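You operate a simulated robot arm through the tools that you are given. There is no shell and no other tool.

You are at the controls of a simulated robot arm. One attempt, no reset.

JOB
Put things in order on the top of the steel bench. At the end: the white card (marked "NUTS") from the top of the steel bench stands on top of the silver spacer; the red padlock from the top of the steel bench stands where the red tin stood; the white fuse (marked "16 A") from the top of the steel bench is in the blue tub; the red tin from the top of the steel bench is on the brown carton (marked "NUTS"); whatever was shut is shut again. Leave all else as you found it, and nothing knocked over.

It is judged by the outcome, as a careful person would: the job done as asked, and still so three seconds after it is handed in. It fails if anything else is knocked over, pushed out of place, dropped, spilled or broken.

ROBOT AND FRAMES
A 6-joint arm with a two-finger parallel gripper, fixed in place. Base frame: the origin is at the foot of the arm, x ahead of it, y to its left, z up; the work surface is at about z = 0.8. Units: m, degrees, N and s.
With the tool pointing down near the work surface it reaches from about 0.34 to 0.76 m from the base axis. Its first joint turns from -66.0 to 66.0 degrees. Payload 2.45 kg.
The tool frame sits at the grasp point between the pads (the TCP): z along the fingers, y along the line on which they close. The tips reach 0.024 m beyond it. The gripper opens to 0.068 m. The fingers are 0.017 m wide and 0.01 m thick; the gripper's body (0.04 by 0.07 m) begins 0.041 m behind the TCP.
Orientation is that of the tool frame in the base frame, as [roll, pitch, yaw] about the fixed x, y, z axes, in that order (R = Rz(yaw) Ry(pitch) Rx(roll)). With the fingers straight down and closing along the base's y, the tool's x points along the base's -x, its y along +y and its z along -z.

CONTROLS
- The arm moves only by the tool servo_tool. Its argument "series" is a list of rows, each a list of 2 entries, a list of its own where there are three numbers: the shift along the base's x, y, z in m, then the turn, a rotation vector about the base's x, y, z in degrees. In form: [[[dx, dy, dz], [rx, ry, rz]], ...]. A call has 1 to 20 rows; each row is the pose to reach, as a shift and turn from the pose commanded when the call began. "gripper" is the finger opening in m, from 0 to 0.068, set as the call begins (left out, the last holds). A row lasts 0.2 s, in which the tool goes at most 0.05 m and 8.6 degrees; a call with a longer step from one row to the next is refused whole, and so is a gripper value outside its range. Where a pose cannot be reached the arm comes as near as it can. A force on the tool above 40 N (or 10 N above the force at the start of the call, whichever is more), or a blocked arm, ends the call early, and 0.2 s more pass. Each finger travels about 0.108 m/s and halts on what it meets, pressing with about 24 N; the grip force reading is that of the motor and also rises with nothing between the fingers. The clock runs only during rows and for 0.2 s after the last one: add rows that repeat a pose to give the fingers time. It gives the time, the measured TCP pose, the force on the tool (base axes), the opening and the grip force at its end, in the units of the frame above (readings bear some noise), with the torque about the TCP (base axes, N m) and any sound that the robot's microphone picked up, and new pictures: "views" is both (left out), scene, wrist or none.
- Cameras (640 x 400 px; columns grow to the right, rows downward): "scene" is fixed at [0.164, 0.4226, 1.4446]; the picture's right is [-0.85, -0.53, 0.00], its down [-0.39, 0.63, -0.67] and it looks along [0.35, -0.57, -0.75] (base axes); focal length 359 px, centre (320, 200). "wrist" rides on the gripper at [0.084, 0.011, -0.075] in the tool frame; the picture's right is [-0.13, 0.99, 0.00], its down [-0.60, -0.08, -0.79] and it looks along [-0.79, -0.10, 0.61] (tool axes); focal length 251 px, centre (320, 200). There is no depth. A picture from a camera that has moved, and an enlarged one, comes with that camera's place and axes in the base frame and with its lens. The place of the scene camera against the robot may be out by one fixed shift of up to 0.018 m in any direction.
- enlarge(camera, box): a new picture of the part [left, top, right, bottom] of that camera's present view, enlarged. It takes no simulated time.
- finish_job(): hands the job in; it is judged then, once.

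Nothing tells you positions but the pictures and the camera data. Unless the task says otherwise, let go and move clear before handing in.

The tools are called after "Call:" as name(argument=value, ...) on one line, values as JSON. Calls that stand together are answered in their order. servo_tool: Moves the arm, as the interface text tells. Its arguments: {"type":"object","properties":{"series":{"type":"array"},"gripper":{"type":"number"},"views":{"type":"string","enum":["both","scene","wrist","none"]}},"required":["series"]} The other tools are called the same way: enlarge (camera, box) takes an enlarged picture of a part of a camera's view; finish_job () hands the job in.

At the start:

```text
clock: 0.0
tcp_pos: [0.4223, 0.0096, 1.1189]
tcp_rot: [-180.0, 0.0, -179.9]
contact_force: [-0.2, 0.1, 0.8]
moment: [-0.04, 0.03, 0.01]
finger_gap: 0.0679
grip_force: 0.1
```

scene: 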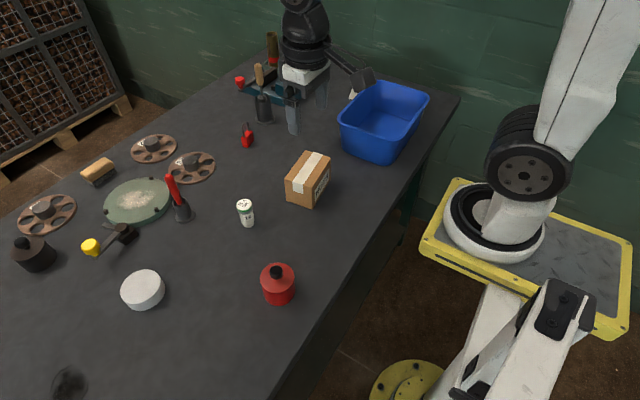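
wrist: 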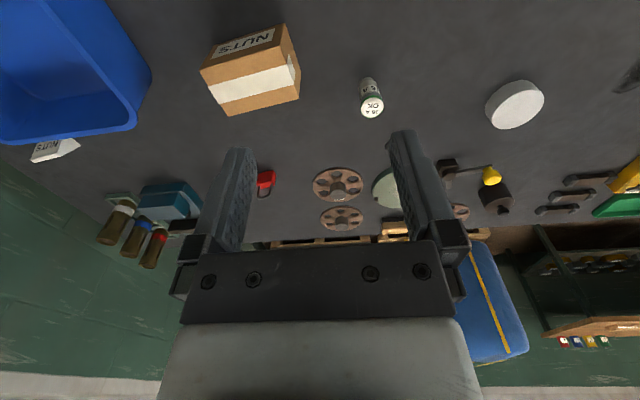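

I see a bench with a brown carton, red tin, white fuse-like cylinder, red padlock, blue tub and a white card behind the tub. First I will take closer looks before moving.

Call:
enlarge(camera="scene", box=[220, 20, 440, 160])

Call:
enlarge(camera="scene", box=[220, 140, 360, 310])

Call:
enlarge(camera="scene", box=[0, 120, 220, 320])

Call:
enlarge(camera="wrist", box=[0, 80, 320, 280])

Call:
enlarge(camera="wrist", box=[300, 60, 640, 260])

```text
2.86 times, centred on (330, 90) of scene
camera zoom: at [0.164, 0.4226, 1.4446], right [-0.85, -0.53, 0.0], down [-0.39, 0.63, -0.67], along [0.35, -0.57, -0.75], focal length 1027 px, centre (291, 514)
```

zoom: 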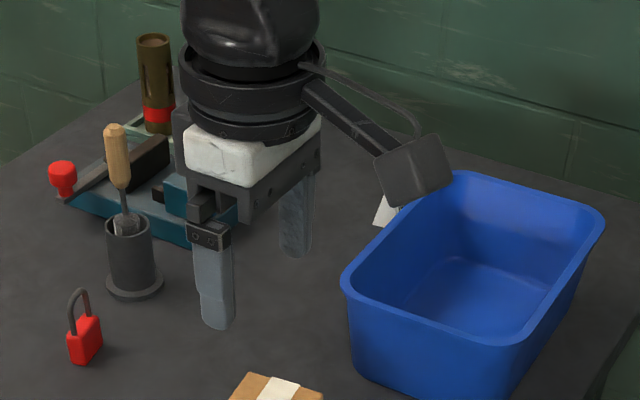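

```text
2.35 times, centred on (290, 225) of scene
camera zoom: at [0.164, 0.4226, 1.4446], right [-0.85, -0.53, 0.0], down [-0.39, 0.63, -0.67], along [0.35, -0.57, -0.75], focal length 846 px, centre (391, 141)
```

zoom: 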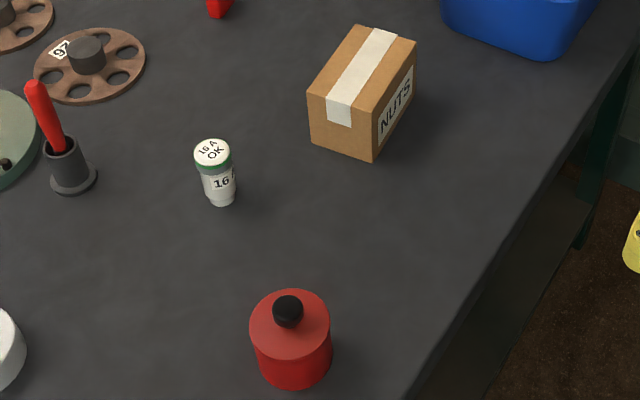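

```text
2.00 times, centred on (110, 220) of scene
camera zoom: at [0.164, 0.4226, 1.4446], right [-0.85, -0.53, 0.0], down [-0.39, 0.63, -0.67], along [0.35, -0.57, -0.75], focal length 719 px, centre (740, 160)
```

zoom: 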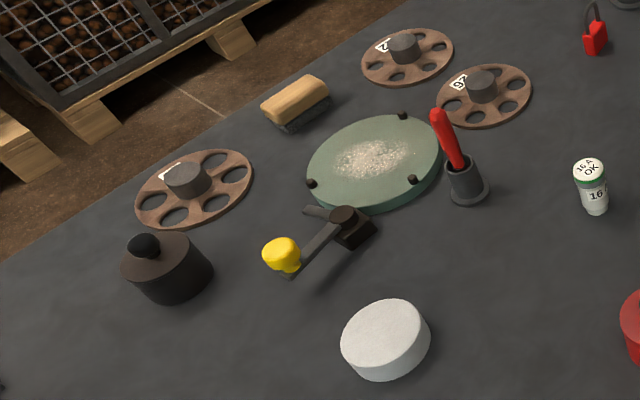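

```text
2.00 times, centred on (160, 180) of wrist
camera zoom: at [0.3383, 0.0227, 1.1937], right [0.13, 0.99, 0.0], down [0.6, -0.08, 0.79], along [0.79, -0.1, -0.61], focal length 503 px, centre (640, 240)
```

zoom: 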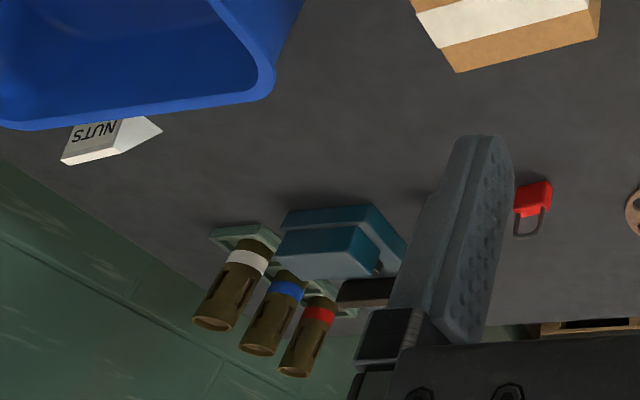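

```text
1.88 times, centred on (470, 160) of wrist
camera zoom: at [0.3383, 0.0227, 1.1937], right [0.13, 0.99, 0.0], down [0.6, -0.08, 0.79], along [0.79, -0.1, -0.61], focal length 473 px, centre (38, 275)
```

zoom: 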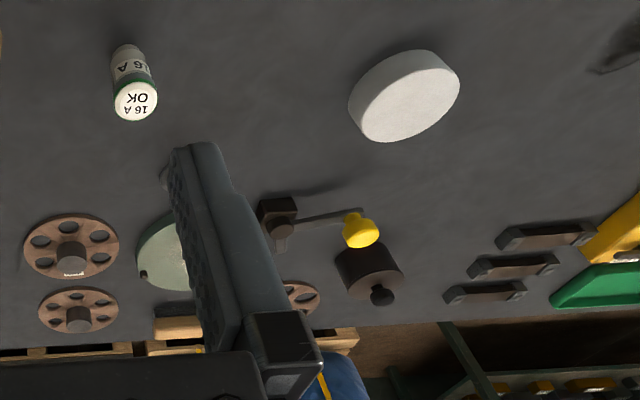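

I think the white/silver disc at about (0.62, 0.31) is the spacer, tin near (0.41, 0.17), carton near (0.50, -0.06), fuse near (0.56, 0.08), padlock near (0.75, -0.14), and the card behind the tub near (0.6, -0.53). Next I move the wrist camera over to look at the tin.

Call:
servo_tool(series=[[[-0.01, 0.04, -0.01], [0, 0, 0]], [[-0.02, 0.08, -0.03], [0, 0, 0]], [[-0.03, 0.12, -0.05], [0, 0, 0]], [[-0.04, 0.155, -0.06], [0, 0, 0]], [[-0.04, 0.155, -0.06], [0, 0, 0]]], gripper=0.068)

```text
clock: 1.2
tcp_pos: [0.3814, 0.1659, 1.0596]
tcp_rot: [180.0, 0.0, 180.0]
contact_force: [-0.2, 0.5, -0.8]
moment: [0.01, 0.0, 0.01]
finger_gap: 0.0677
grip_force: 0.1
camera wrist: at [0.2972, 0.1775, 1.1335], right [0.13, 0.99, 0.0], down [0.6, -0.08, 0.79], along [0.79, -0.1, -0.61], focal length 251 px, centre (320, 200)
```

scene: 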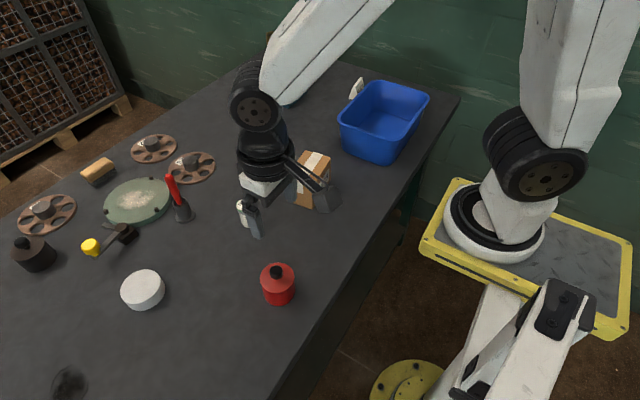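
wrist: 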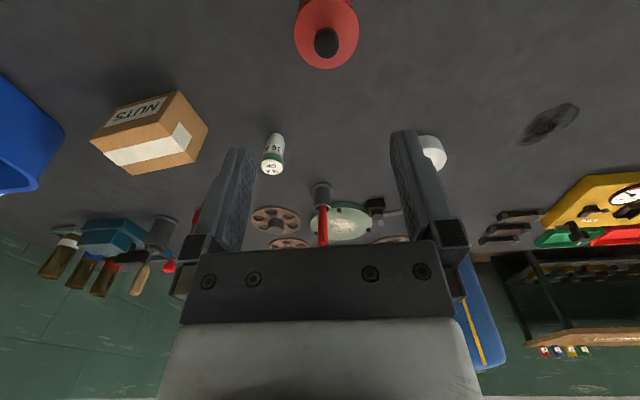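

The tin is visible at the top edge of the wrist view. I will enlarge to measure it and look at the other parts.

Call:
enlarge(camera="wrist", box=[270, 0, 390, 75])

Call:
enlarge(camera="wrist", box=[60, 70, 300, 220])

Call:
enlarge(camera="wrist", box=[480, 90, 640, 290])

Call:
enlarge(camera="scene", box=[320, 60, 420, 122])

Call:
enlarge(camera="scene", box=[240, 250, 320, 310])

```text
5.33 times, centred on (330, 38) of wrist
camera zoom: at [0.2972, 0.1775, 1.1335], right [0.13, 0.99, 0.0], down [0.6, -0.08, 0.79], along [0.79, -0.1, -0.61], focal length 1341 px, centre (267, 1067)
```

zoom: 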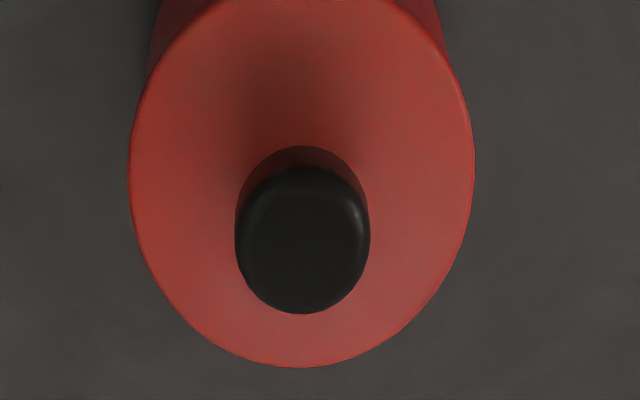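

```text
2.67 times, centred on (180, 145) of wrist
camera zoom: at [0.2972, 0.1775, 1.1335], right [0.13, 0.99, 0.0], down [0.6, -0.08, 0.79], along [0.79, -0.1, -0.61], focal length 670 px, centre (693, 347)
```

zoom: 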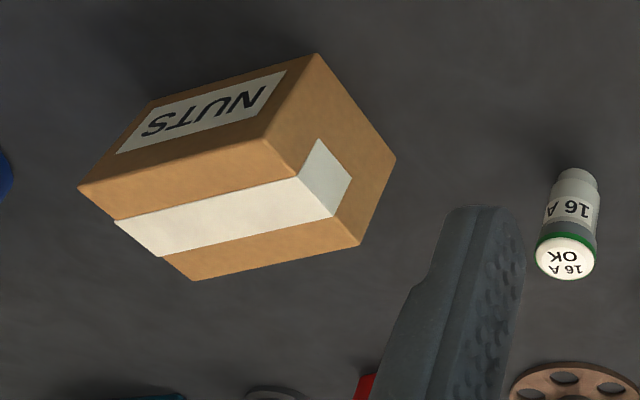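

```text
2.00 times, centred on (560, 190) of wrist
camera zoom: at [0.2972, 0.1775, 1.1335], right [0.13, 0.99, 0.0], down [0.6, -0.08, 0.79], along [0.79, -0.1, -0.61], focal length 503 px, centre (-160, 220)
```

zoom: 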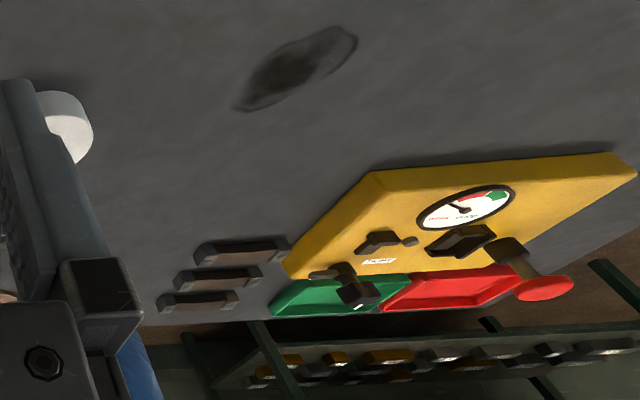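

```text
6.40 times, centred on (370, 91) of scene
camera zoom: at [0.164, 0.4226, 1.4446], right [-0.85, -0.53, 0.0], down [-0.39, 0.63, -0.67], along [0.35, -0.57, -0.75], focal length 2300 px, centre (0, 898)
```

zoom: 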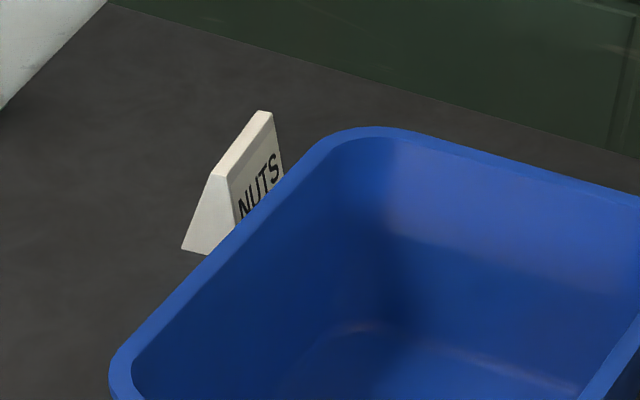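

```text
6.67 times, centred on (280, 280) of scene
camera zoom: at [0.164, 0.4226, 1.4446], right [-0.85, -0.53, 0.0], down [-0.39, 0.63, -0.67], along [0.35, -0.57, -0.75], focal length 2396 px, centre (587, -333)
```

zoom: 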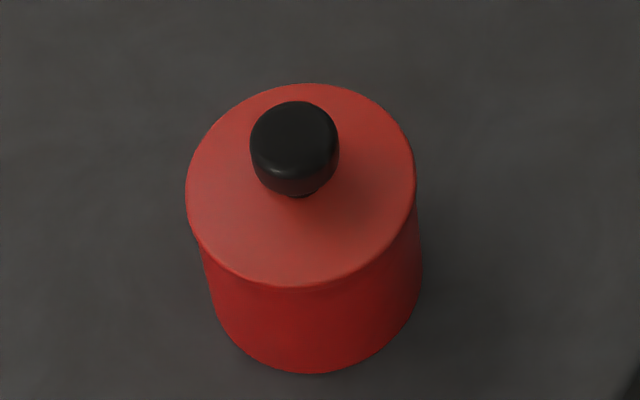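

The tin (about 0.064 m wide with a 0.024 m knob, lid at about z = 0.85) sits near (0.396, 0.172), and the carton is about 0.069 x 0.113 x 0.073 m centred near (0.498, -0.090). Next I go down above the tin's knob for a closer look.

Call:
servo_tool(series=[[[0.005, 0.002, -0.04], [0, 0, 0]], [[0.01, 0.004, -0.08], [0, 0, 0]], [[0.0146, 0.006, -0.12], [0, 0, 0]], [[0.0146, 0.006, -0.13], [0, 0, 0]], [[0.0146, 0.006, -0.13], [0, 0, 0]]])

```text
clock: 2.4
tcp_pos: [0.3983, 0.1718, 0.9292]
tcp_rot: [180.0, 0.0, -180.0]
contact_force: [-0.5, -0.5, 0.4]
moment: [-0.01, -0.02, -0.01]
finger_gap: 0.0678
grip_force: 0.0
camera wrist: at [0.3134, 0.1843, 1.0036], right [0.13, 0.99, 0.0], down [0.6, -0.08, 0.79], along [0.79, -0.1, -0.61], focal length 251 px, centre (320, 200)
```

scene: 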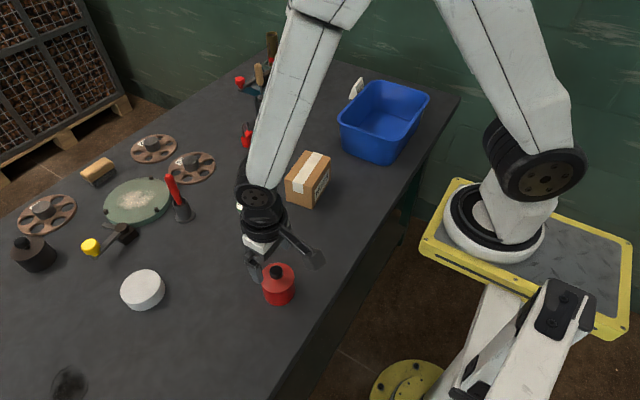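
wrist: 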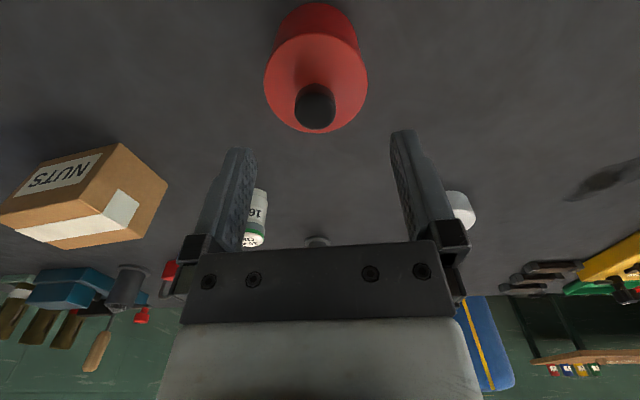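

The tin is now fully in view below the fingers. I enlarge to fix its position to a millimetre or two.

Call:
enlarge(camera="wrist", box=[220, 0, 420, 140])

Call:
enlarge(camera="wrist", box=[0, 120, 200, 260])

Call:
enlarge(camera="scene", box=[230, 220, 330, 310])

```text
2.86 times, centred on (320, 70) of wrist
camera zoom: at [0.3134, 0.1843, 1.0036], right [0.13, 0.99, 0.0], down [0.6, -0.08, 0.79], along [0.79, -0.1, -0.61], focal length 718 px, centre (320, 571)
```

zoom: 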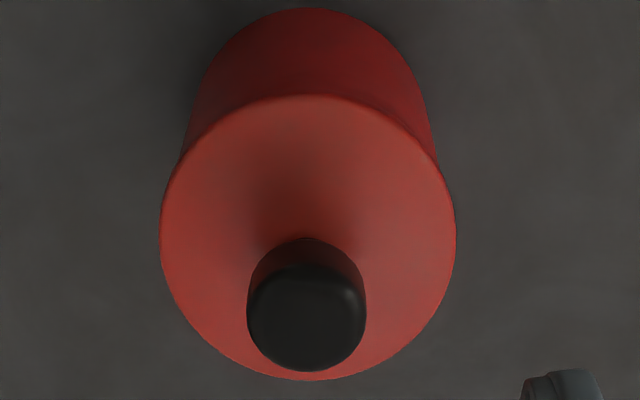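

```text
2.86 times, centred on (100, 190) of wrist
camera zoom: at [0.3134, 0.1843, 1.0036], right [0.13, 0.99, 0.0], down [0.6, -0.08, 0.79], along [0.79, -0.1, -0.61], focal length 718 px, centre (949, 229)
```

zoom: 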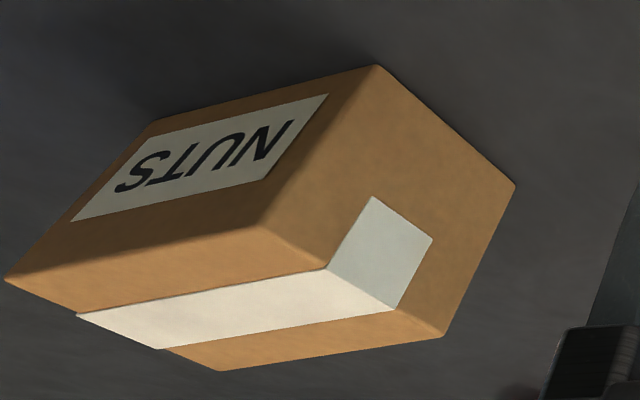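

```text
4.44 times, centred on (280, 265) of scene
camera zoom: at [0.164, 0.4226, 1.4446], right [-0.85, -0.53, 0.0], down [-0.39, 0.63, -0.67], along [0.35, -0.57, -0.75], focal length 1597 px, centre (498, -89)
```

zoom: 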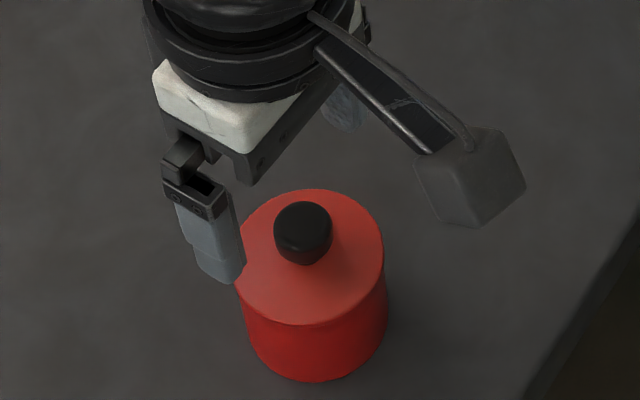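

The tin axis is at about (0.398, 0.171), right under the TCP. I lower so that the fingertips stay just above the lid, around the knob, then close.

Call:
servo_tool(series=[[[0, -0.0005, -0.03], [0, 0, 0]], [[0, -0.0005, -0.051], [0, 0, 0]], [[0, -0.0005, -0.051], [0, 0, 0]]], views="wrist")

Call:
servo_tool(series=[[[0, 0, 0], [0, 0, 0]], [[0, 0, 0], [0, 0, 0]], [[0, 0, 0], [0, 0, 0]], [[0, 0, 0], [0, 0, 0]]], gripper=0.0)

```text
clock: 3.2
tcp_pos: [0.3968, 0.1726, 0.8786]
tcp_rot: [-179.9, 0.0, 180.0]
contact_force: [-0.3, 0.3, 0.4]
moment: [-0.02, -0.01, 0.01]
finger_gap: 0.0677
grip_force: 0.2
camera wrist: at [0.3132, 0.184, 0.9526], right [0.13, 0.99, 0.0], down [0.6, -0.08, 0.79], along [0.79, -0.1, -0.61], focal length 251 px, centre (320, 200)
```

wrist: 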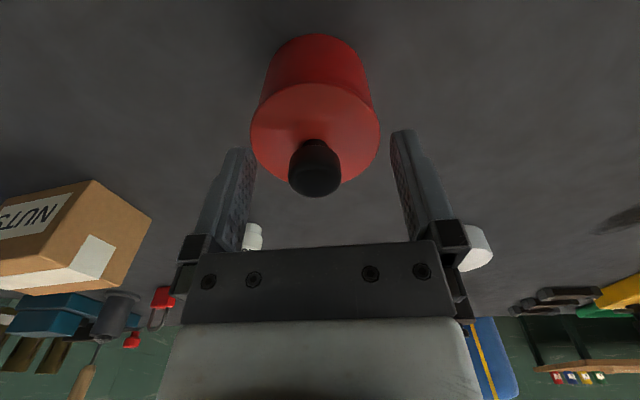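

```text
clock: 4.2
tcp_pos: [0.3974, 0.1714, 0.8788]
tcp_rot: [-180.0, -0.1, 180.0]
contact_force: [-0.5, -0.5, 0.1]
moment: [-0.03, 0.01, -0.01]
finger_gap: 0.0609
grip_force: 24.1
heard: snap
camera wrist: at [0.3131, 0.1839, 0.9528], right [0.13, 0.99, 0.0], down [0.6, -0.08, 0.79], along [0.79, -0.1, -0.61], focal length 251 px, centre (320, 200)
```

scene: 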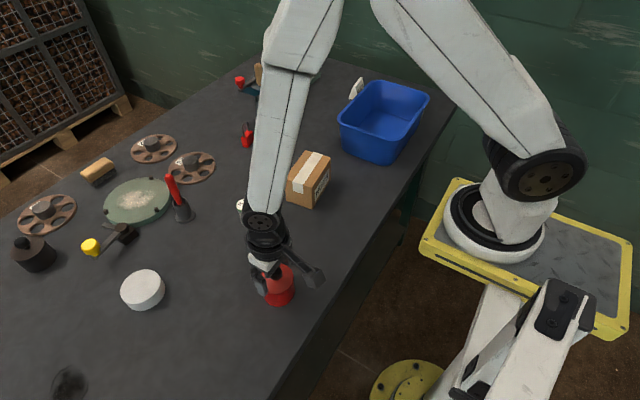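
wrist: 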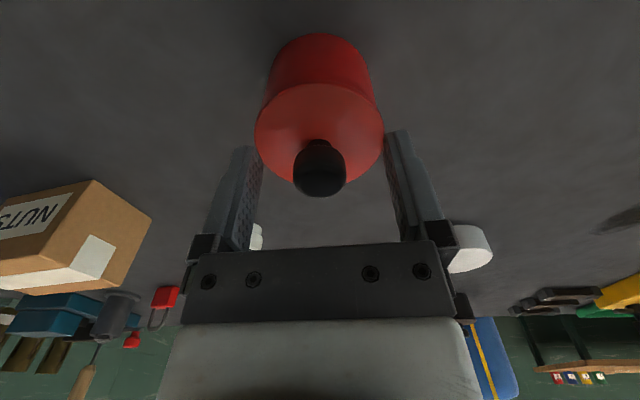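

The fingers stopped at 0.061 m, so they met the tin's own rim (it's taller than I reckoned), and there was a snap. I look closely before doing anything more.

Call:
enlarge(camera="wrist", box=[220, 10, 420, 220])

Call:
enlarge(camera="scene", box=[230, 220, 330, 310])

```text
1.90 times, centred on (320, 115) of wrist
camera zoom: at [0.3131, 0.1839, 0.9528], right [0.13, 0.99, 0.0], down [0.6, -0.08, 0.79], along [0.79, -0.1, -0.61], focal length 479 px, centre (320, 362)
```

zoom: 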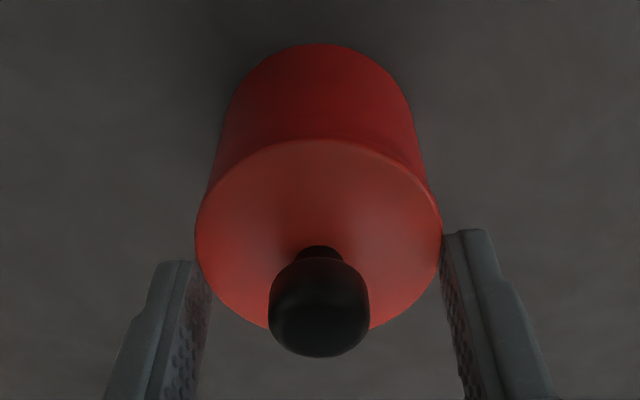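

```text
4.44 times, centred on (280, 265) of scene
camera zoom: at [0.164, 0.4226, 1.4446], right [-0.85, -0.53, 0.0], down [-0.39, 0.63, -0.67], along [0.35, -0.57, -0.75], focal length 1597 px, centre (498, -89)
```

zoom: 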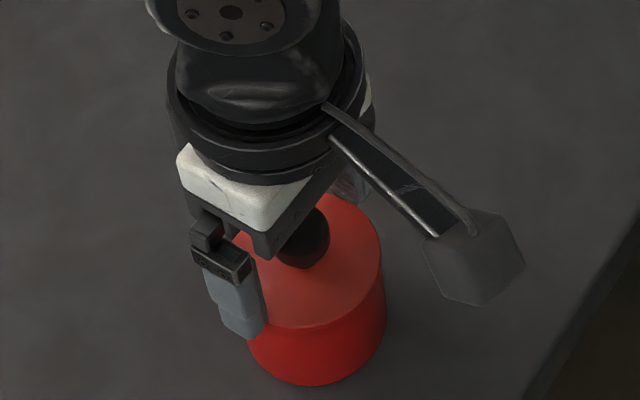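

The fingertips hold only the top few millimetres of the rim, and nothing looks changed. I open, go lower along the body for a fuller grip, and close again.

Call:
servo_tool(series=[[[0, 0, 0], [0, 0, 0]], [[0, 0, 0], [0, 0, 0]]], gripper=0.068)

```text
clock: 4.8
tcp_pos: [0.3968, 0.1716, 0.8794]
tcp_rot: [-179.9, 0.0, -180.0]
contact_force: [0.6, -0.3, -0.2]
moment: [0.02, 0.0, -0.01]
finger_gap: 0.0679
grip_force: 0.0
heard: snap
camera wrist: at [0.3131, 0.1839, 0.9528], right [0.13, 0.99, 0.0], down [0.6, -0.08, 0.79], along [0.79, -0.1, -0.61], focal length 251 px, centre (320, 200)
```

scene: 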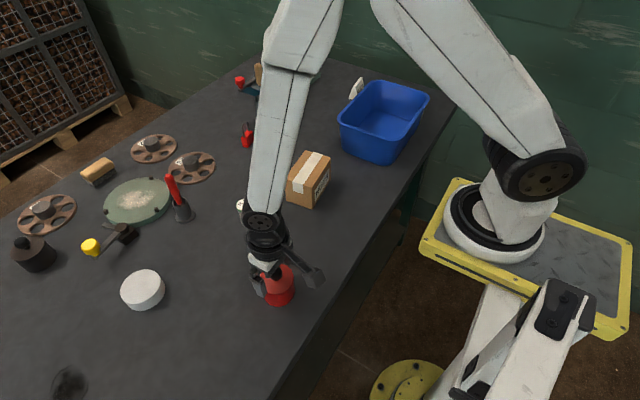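
wrist: 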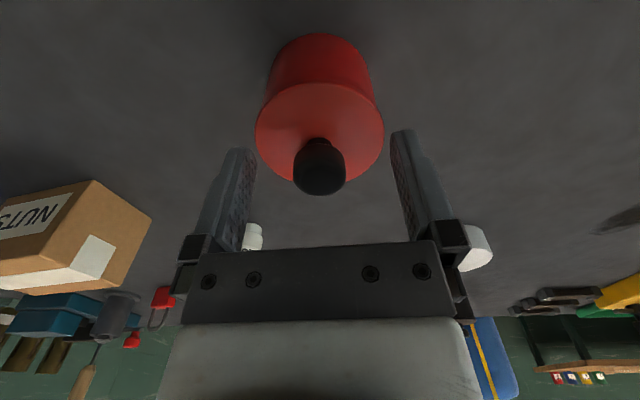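

A second snap came as the fingers let go, so it seems tied to touching the lid rim; the tin still looks shut and in place. I go 27 mm lower to hold the body itself, then close.

Call:
servo_tool(series=[[[0, 0, -0.014], [0, 0, 0]], [[0, 0, -0.027], [0, 0, 0]], [[0, 0, -0.027], [0, 0, 0]]], views="wrist")

Call:
enlarge(camera="wrist", box=[220, 60, 420, 260])

Call:
enlarge(camera="scene", box=[230, 230, 330, 310])

```text
clock: 5.6
tcp_pos: [0.3977, 0.172, 0.8505]
tcp_rot: [179.9, 0.0, 179.9]
contact_force: [-0.7, 0.0, 0.6]
moment: [0.0, 0.02, 0.01]
finger_gap: 0.068
grip_force: 0.0
camera wrist: at [0.3131, 0.1839, 0.9253], right [0.13, 0.99, 0.0], down [0.6, -0.08, 0.79], along [0.79, -0.1, -0.61], focal length 251 px, centre (320, 200)
```

wrist: 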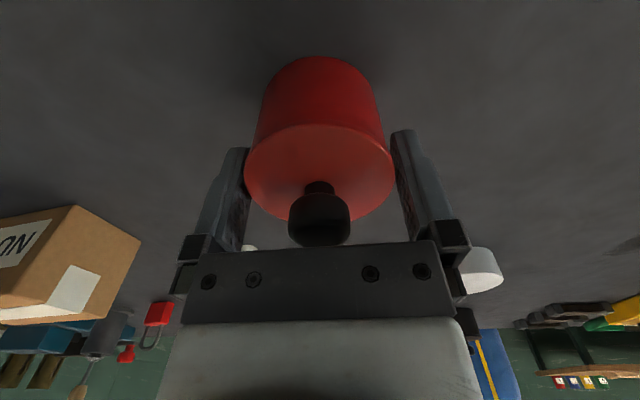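

```text
2.00 times, centred on (320, 160) of wrist
camera zoom: at [0.3131, 0.1839, 0.9253], right [0.13, 0.99, 0.0], down [0.6, -0.08, 0.79], along [0.79, -0.1, -0.61], focal length 503 px, centre (320, 280)
```

zoom: 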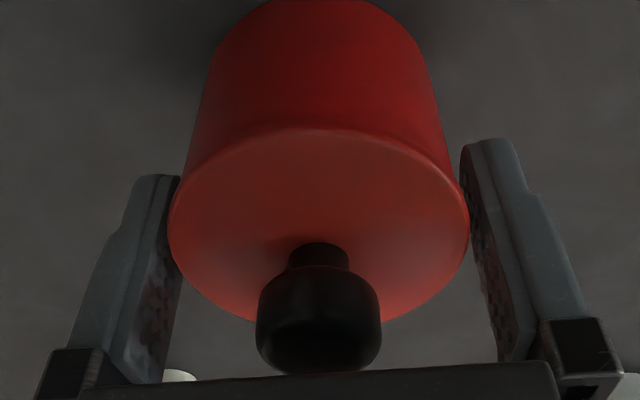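

```text
5.00 times, centred on (280, 270) of scene
camera zoom: at [0.164, 0.4226, 1.4446], right [-0.85, -0.53, 0.0], down [-0.39, 0.63, -0.67], along [0.35, -0.57, -0.75], focal length 1797 px, centre (520, -150)
```

zoom: 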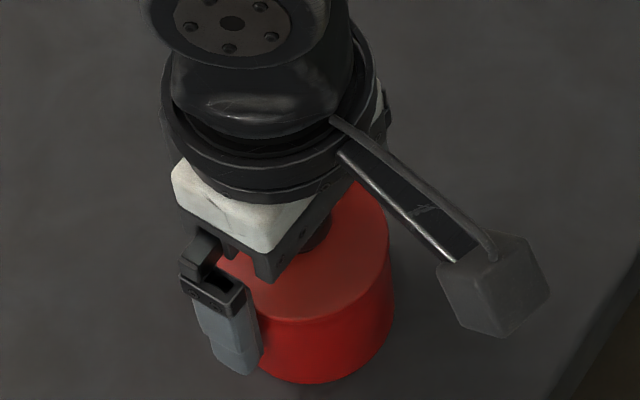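

The tin body is between the pads with clearance on both sides. Closing the gripper now.

Call:
servo_tool(series=[[[0, 0, 0], [0, 0, 0]], [[0, 0, 0], [0, 0, 0]], [[0, 0, 0], [0, 0, 0]]], gripper=0.0, views="wrist")

```text
clock: 6.4
tcp_pos: [0.3972, 0.1722, 0.8497]
tcp_rot: [-180.0, 0.1, -180.0]
contact_force: [-1.0, -0.5, 0.3]
moment: [-0.05, 0.0, 0.01]
finger_gap: 0.0612
grip_force: 24.1
heard: snap
camera wrist: at [0.3129, 0.1838, 0.9254], right [0.13, 0.99, 0.0], down [0.6, -0.08, 0.79], along [0.79, -0.1, -0.61], focal length 251 px, centre (320, 200)
```

wrist: 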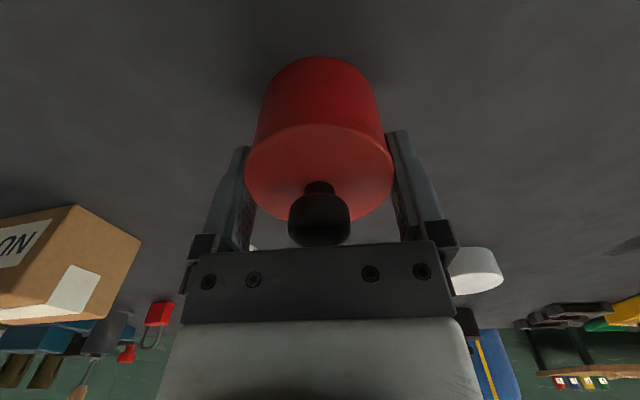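

The grip holds at 0.061 m. I lift 20 mm and check whether the whole tin comes up.

Call:
servo_tool(series=[[[0, 0, 0.01], [0, 0, 0]], [[0, 0, 0.02], [0, 0, 0]], [[0, 0, 0.02], [0, 0, 0]]])

Call:
enlarge(camera="scene", box=[230, 220, 330, 310])

Call:
enlarge(camera="wrist", box=[220, 40, 420, 260])

```text
clock: 7.2
tcp_pos: [0.3972, 0.1711, 0.8706]
tcp_rot: [180.0, 0.0, 179.9]
contact_force: [-0.5, -0.2, -0.3]
moment: [0.01, 0.01, -0.02]
finger_gap: 0.0611
grip_force: 23.7
camera wrist: at [0.313, 0.1834, 0.9454], right [0.13, 0.99, 0.0], down [0.6, -0.08, 0.79], along [0.79, -0.1, -0.61], focal length 251 px, centre (320, 200)
```

scene: 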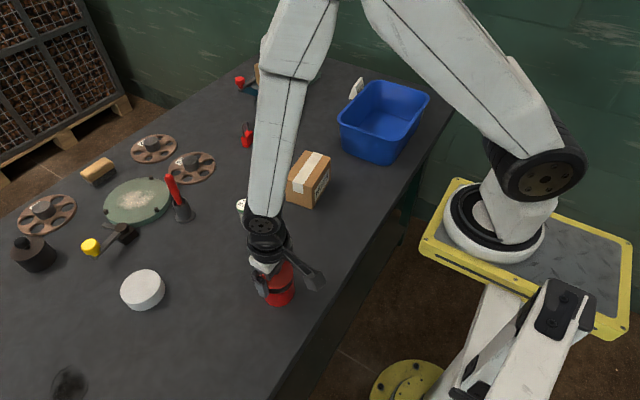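
wrist: 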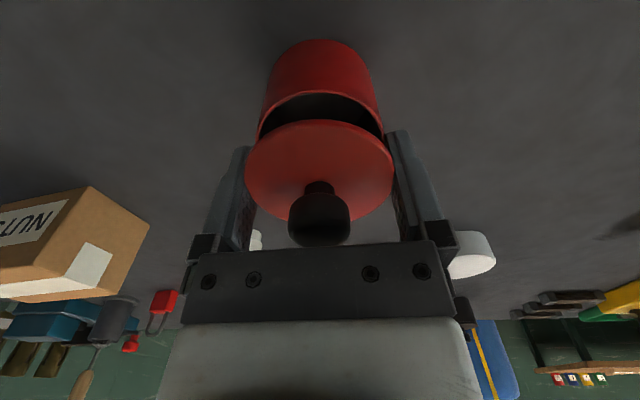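

```text
4.44 times, centred on (280, 265) of scene
camera zoom: at [0.164, 0.4226, 1.4446], right [-0.85, -0.53, 0.0], down [-0.39, 0.63, -0.67], along [0.35, -0.57, -0.75], focal length 1597 px, centre (498, -89)
```

zoom: 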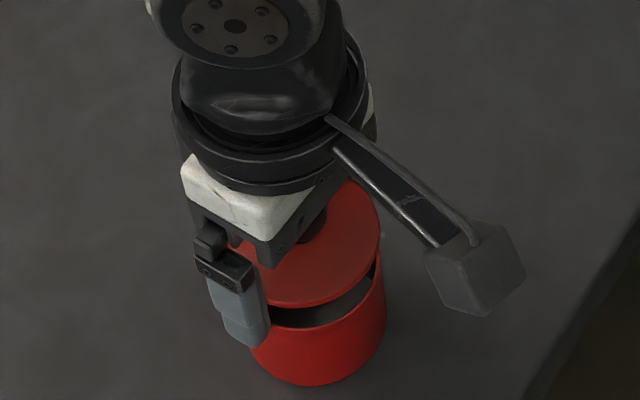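

```text
1.82 times, centred on (320, 150) of wrist
camera zoom: at [0.313, 0.1834, 0.9454], right [0.13, 0.99, 0.0], down [0.6, -0.08, 0.79], along [0.79, -0.1, -0.61], focal length 457 px, centre (320, 291)
```

zoom: 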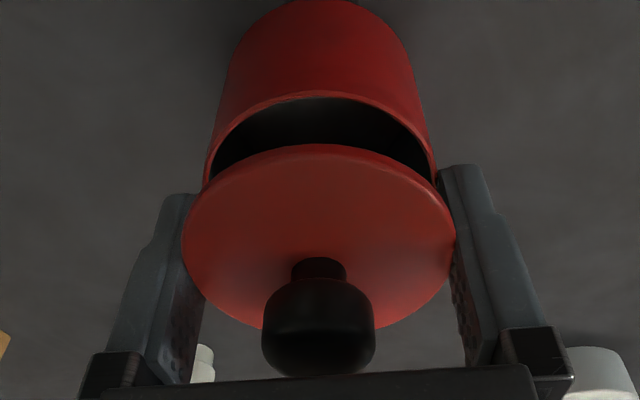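

Only the lid came up: it is a separate lid slightly wider than the body. I will set it back straight down and let it snap shut, then plan to move lid (by its knob) and body separately, and shut it again on the carton.

Call:
servo_tool(series=[[[0, 0, -0.01], [0, 0, 0]], [[0, 0, -0.02], [0, 0, 0]], [[0, 0, -0.02], [0, 0, 0]]], views="wrist")

Call:
enlarge(camera="scene", box=[230, 220, 330, 310])

```text
clock: 8.0
tcp_pos: [0.3974, 0.1722, 0.8505]
tcp_rot: [179.9, 0.1, -179.9]
contact_force: [-4.2, 1.5, 11.9]
moment: [0.05, 0.01, -0.04]
finger_gap: 0.0611
grip_force: 24.2
heard: snap
camera wrist: at [0.313, 0.1836, 0.9257], right [0.13, 0.99, 0.0], down [0.6, -0.08, 0.79], along [0.79, -0.1, -0.61], focal length 251 px, centre (320, 200)
```

wrist: 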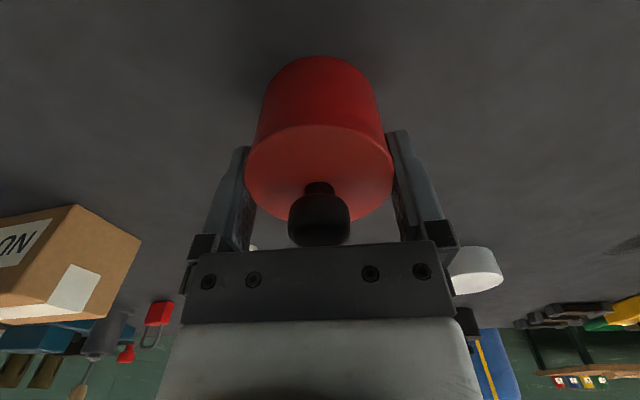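

```text
4.44 times, centred on (280, 265) of scene
camera zoom: at [0.1637, 0.4226, 1.4447], right [-0.85, -0.53, 0.0], down [-0.39, 0.63, -0.67], along [0.35, -0.57, -0.75], focal length 1597 px, centre (498, -89)
```

zoom: 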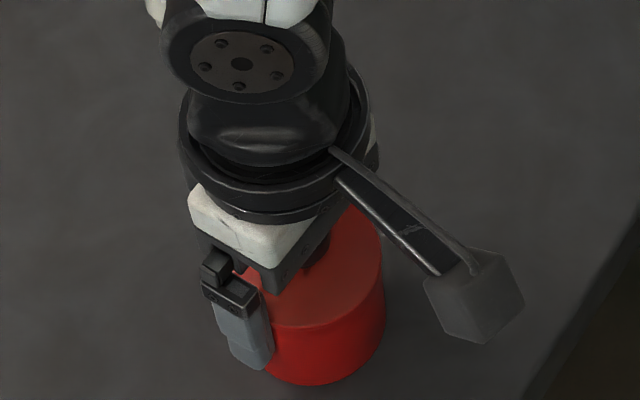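

It snapped home with about 12 N. Now I release, rise to the knob's height, and check that the lid is seated.

Call:
servo_tool(series=[[[0, 0, 0], [0, 0, 0]], [[0, 0, 0], [0, 0, 0]], [[0, 0, 0.02], [0, 0, 0]], [[0, 0, 0.036], [0, 0, 0]], [[0, 0, 0.036], [0, 0, 0]]], gripper=0.068)

Call:
enlarge(camera="wrist", box=[220, 20, 420, 220])

Call:
enlarge(camera="scene", box=[230, 220, 330, 310])

```text
clock: 9.2
tcp_pos: [0.3977, 0.1705, 0.8866]
tcp_rot: [180.0, 0.0, -180.0]
contact_force: [0.8, 0.4, 0.3]
moment: [0.04, 0.02, 0.0]
finger_gap: 0.0678
grip_force: 0.1
camera wrist: at [0.3129, 0.183, 0.9615], right [0.13, 0.99, 0.0], down [0.6, -0.08, 0.79], along [0.79, -0.1, -0.61], focal length 251 px, centre (320, 200)
```

scene: 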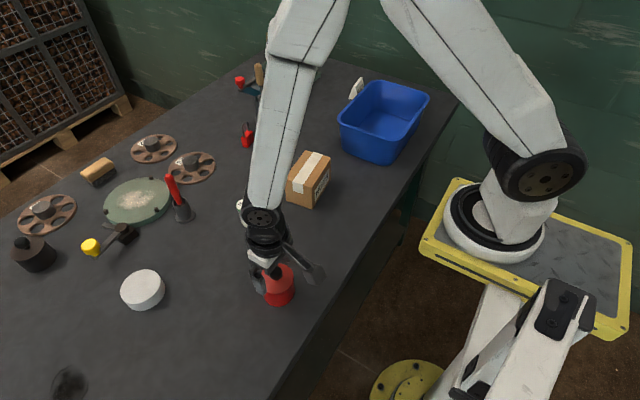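
wrist: 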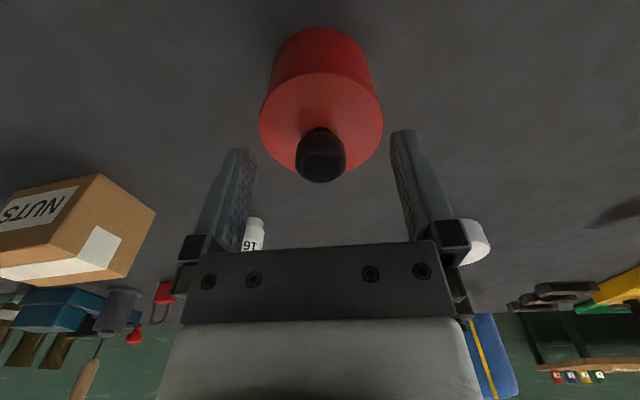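

```text
2.00 times, centred on (320, 120) of wrist
camera zoom: at [0.3129, 0.183, 0.9615], right [0.13, 0.99, 0.0], down [0.6, -0.08, 0.79], along [0.79, -0.1, -0.61], focal length 503 px, centre (320, 360)
```

zoom: 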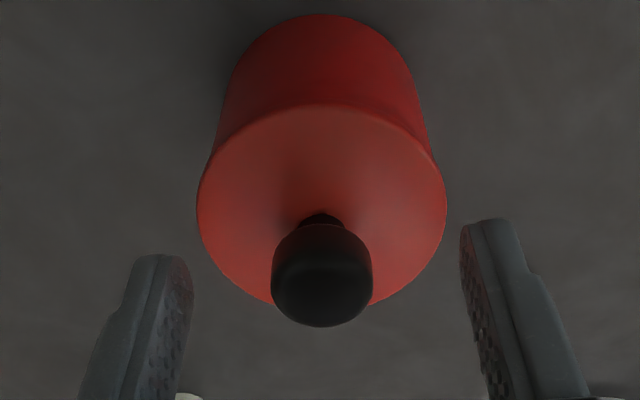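

```text
4.44 times, centred on (280, 265) of scene
camera zoom: at [0.164, 0.4226, 1.4446], right [-0.85, -0.53, 0.0], down [-0.39, 0.63, -0.67], along [0.35, -0.57, -0.75], focal length 1597 px, centre (498, -89)
```

zoom: 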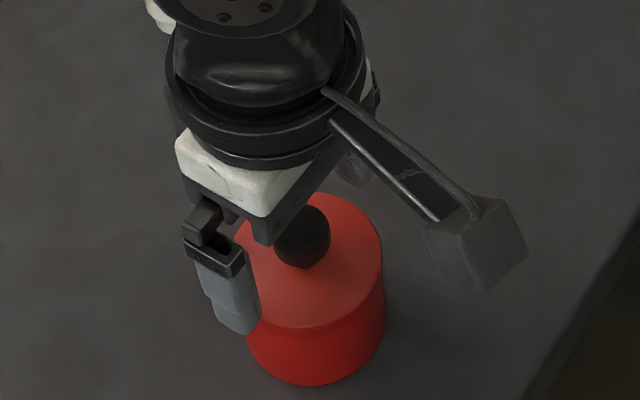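

The lid is seated and shut. I close on the knob and lift 5 mm very gently to see how the lid behaves.

Call:
servo_tool(series=[[[0, 0, 0], [0, 0, 0]], [[0, 0, 0], [0, 0, 0]], [[0, 0, 0], [0, 0, 0]], [[0, 0, 0], [0, 0, 0]]], gripper=0.0, views="wrist")

Call:
enlarge(camera="wrist", box=[220, 20, 420, 220])

```text
clock: 10.2
tcp_pos: [0.3976, 0.171, 0.886]
tcp_rot: [180.0, 0.0, -179.9]
contact_force: [0.4, -0.2, 0.1]
moment: [0.0, -0.02, 0.03]
finger_gap: 0.0223
grip_force: 23.5
heard: snap
camera wrist: at [0.3129, 0.1831, 0.9613], right [0.13, 0.99, 0.0], down [0.6, -0.08, 0.79], along [0.79, -0.1, -0.61], focal length 251 px, centre (320, 200)
```

wrist: 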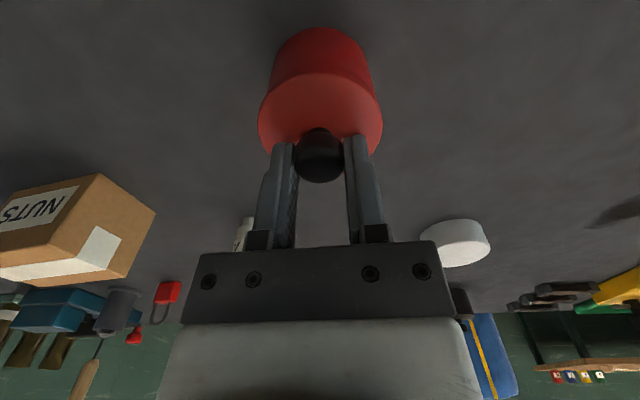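

```text
2.00 times, centred on (320, 120) of wrist
camera zoom: at [0.3129, 0.1831, 0.9613], right [0.13, 0.99, 0.0], down [0.6, -0.08, 0.79], along [0.79, -0.1, -0.61], focal length 503 px, centre (320, 360)
```

zoom: 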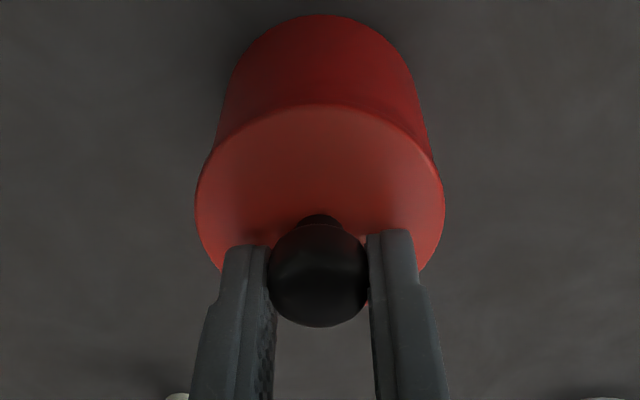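

Gripping the knob also released the latch, so the lid comes off by its knob. I lift it away, and carry it to a clear spot on the bench at about (0.42, 0.29).

Call:
servo_tool(series=[[[0, 0, 0.01], [0, 0, 0]], [[0, 0, 0.03], [0, 0, 0]], [[0, 0, 0.06], [0, 0, 0]], [[0, 0, 0.06], [0, 0, 0]]])

Call:
enlarge(camera="wrist", box=[220, 0, 420, 200])

Call:
enlarge(camera="scene", box=[230, 200, 330, 310])

```text
clock: 11.2
tcp_pos: [0.3982, 0.1716, 0.9472]
tcp_rot: [-179.9, 0.0, 180.0]
contact_force: [-0.8, -0.3, 0.7]
moment: [0.01, 0.0, -0.01]
finger_gap: 0.0221
grip_force: 23.8
camera wrist: at [0.3128, 0.1832, 1.0219], right [0.13, 0.99, 0.0], down [0.6, -0.08, 0.79], along [0.79, -0.1, -0.61], focal length 251 px, centre (320, 200)
```

scene: 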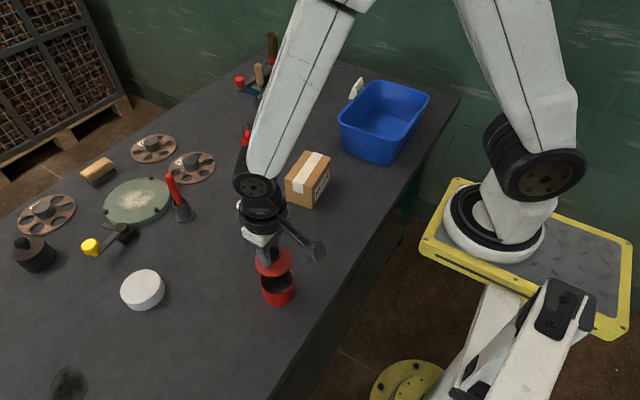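
wrist: 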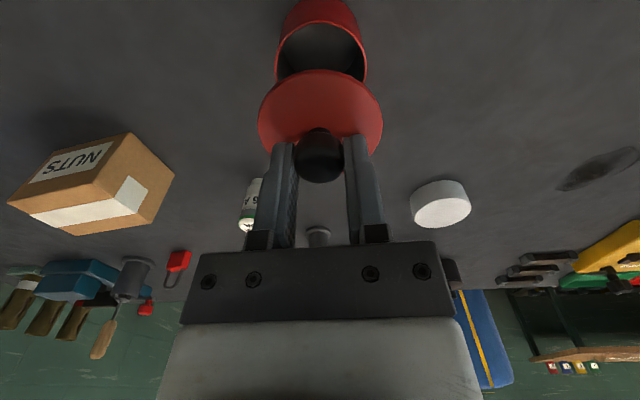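

```text
2.00 times, centred on (320, 100) of wrist
camera zoom: at [0.3128, 0.1832, 1.0219], right [0.13, 0.99, 0.0], down [0.6, -0.08, 0.79], along [0.79, -0.1, -0.61], focal length 503 px, centre (320, 400)
```

zoom: 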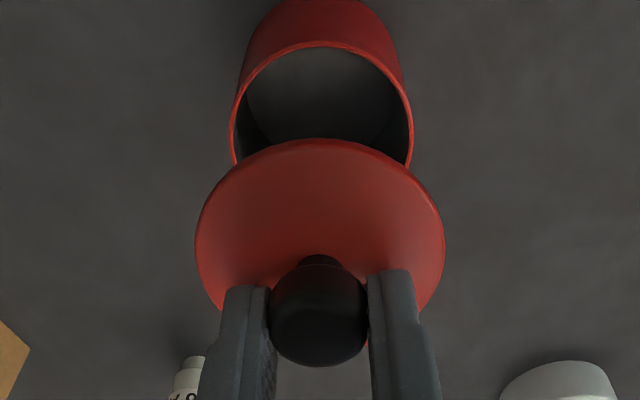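

```text
3.64 times, centred on (280, 255) of scene
camera zoom: at [0.164, 0.4226, 1.4446], right [-0.85, -0.53, 0.0], down [-0.39, 0.63, -0.67], along [0.35, -0.57, -0.75], focal length 1307 px, centre (466, 0)
```

zoom: 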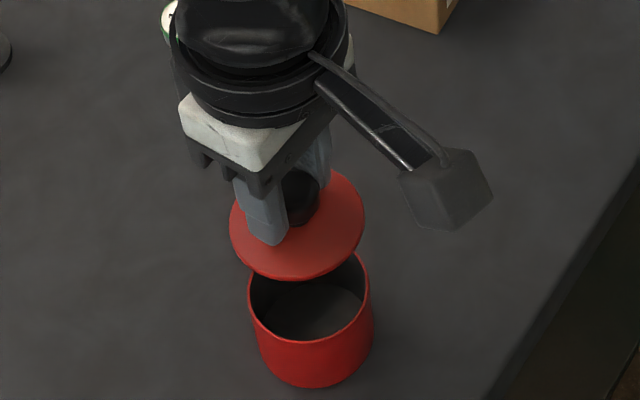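

The lid is off and the empty tin body stays put. I carry the lid to (0.42, 0.29) and lower it slowly until it touches the bench.

Call:
servo_tool(series=[[[0.006, 0.03, 0], [0, 0, 0]], [[0.012, 0.07, 0], [0, 0, 0]], [[0.018, 0.1, 0], [0, 0, 0]], [[0.022, 0.12, 0], [0, 0, 0]], [[0.022, 0.12, -0.03], [0, 0, 0]], [[0.022, 0.12, -0.06], [0, 0, 0]], [[0.022, 0.12, -0.09], [0, 0, 0]], [[0.022, 0.12, -0.1], [0, 0, 0]]])

Call:
servo_tool(series=[[[0, 0, -0.002], [0, 0, 0]], [[0, 0, -0.004], [0, 0, 0]], [[0, 0, -0.006], [0, 0, 0]], [[0, 0, -0.008], [0, 0, 0]], [[0, 0, -0.01], [0, 0, 0]], [[0, 0, -0.012], [0, 0, 0]], [[0, 0, -0.014], [0, 0, 0]], [[0, 0, -0.016], [0, 0, 0]], [[0, 0, -0.018], [0, 0, 0]]])

```text
clock: 13.0
tcp_pos: [0.4187, 0.2893, 0.8472]
tcp_rot: [179.9, 0.1, -180.0]
contact_force: [0.0, 0.3, -0.1]
moment: [-0.01, 0.03, 0.02]
finger_gap: 0.0217
grip_force: 24.4
camera wrist: at [0.3343, 0.3023, 0.9216], right [0.13, 0.99, 0.0], down [0.6, -0.08, 0.79], along [0.79, -0.1, -0.61], focal length 251 px, centre (320, 200)
```

scene: 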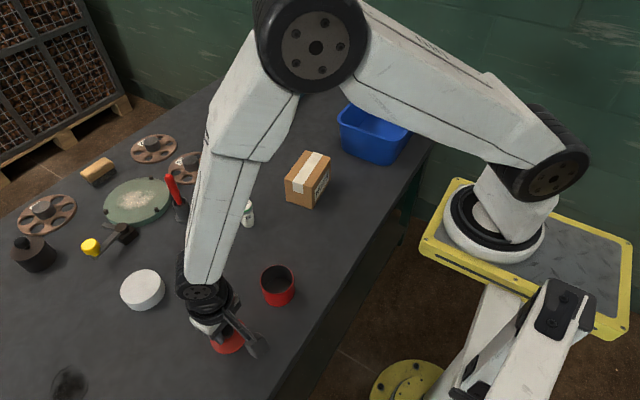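
wrist: 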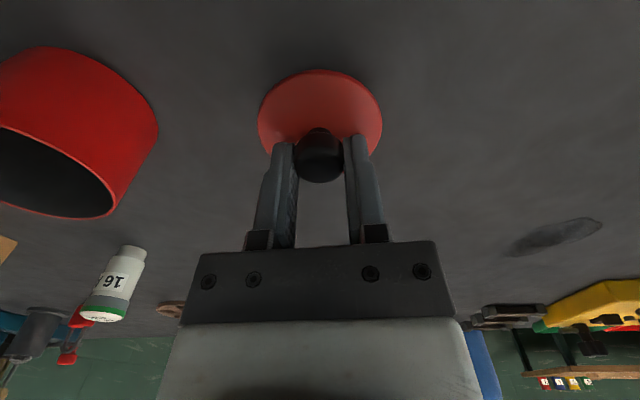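

```text
clock: 14.2
tcp_pos: [0.4184, 0.2922, 0.8401]
tcp_rot: [180.0, 0.1, -179.9]
contact_force: [-3.1, -2.2, 11.0]
moment: [-0.06, 0.05, 0.01]
finger_gap: 0.022
grip_force: 24.3
stopped in row 6: the force on the tool passed its limit at 46 N (the readings are from after the stop); the commanded pose is now the measured one
camera wrist: at [0.3355, 0.3036, 0.9149], right [0.13, 0.99, 0.0], down [0.6, -0.08, 0.79], along [0.79, -0.1, -0.61], focal length 251 px, centre (320, 200)
```

scene: 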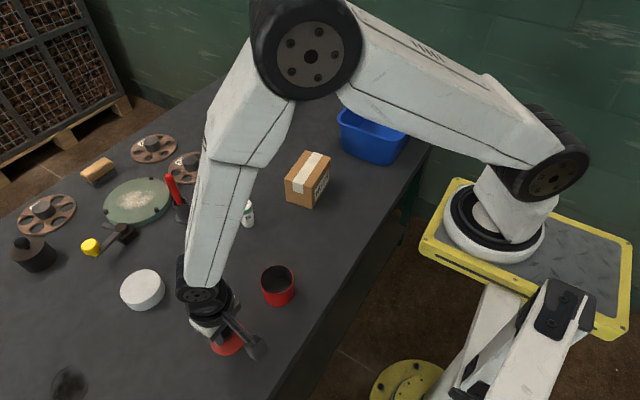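
wrist: 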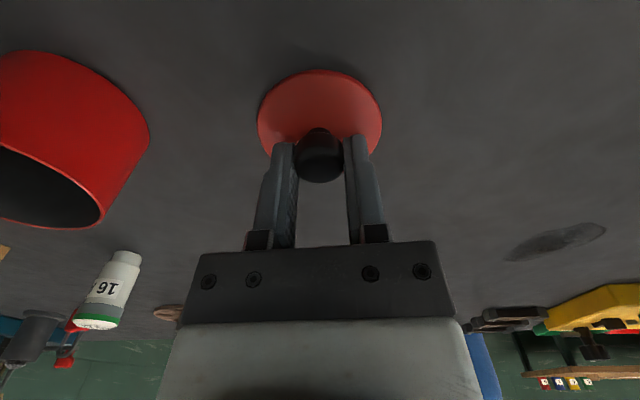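

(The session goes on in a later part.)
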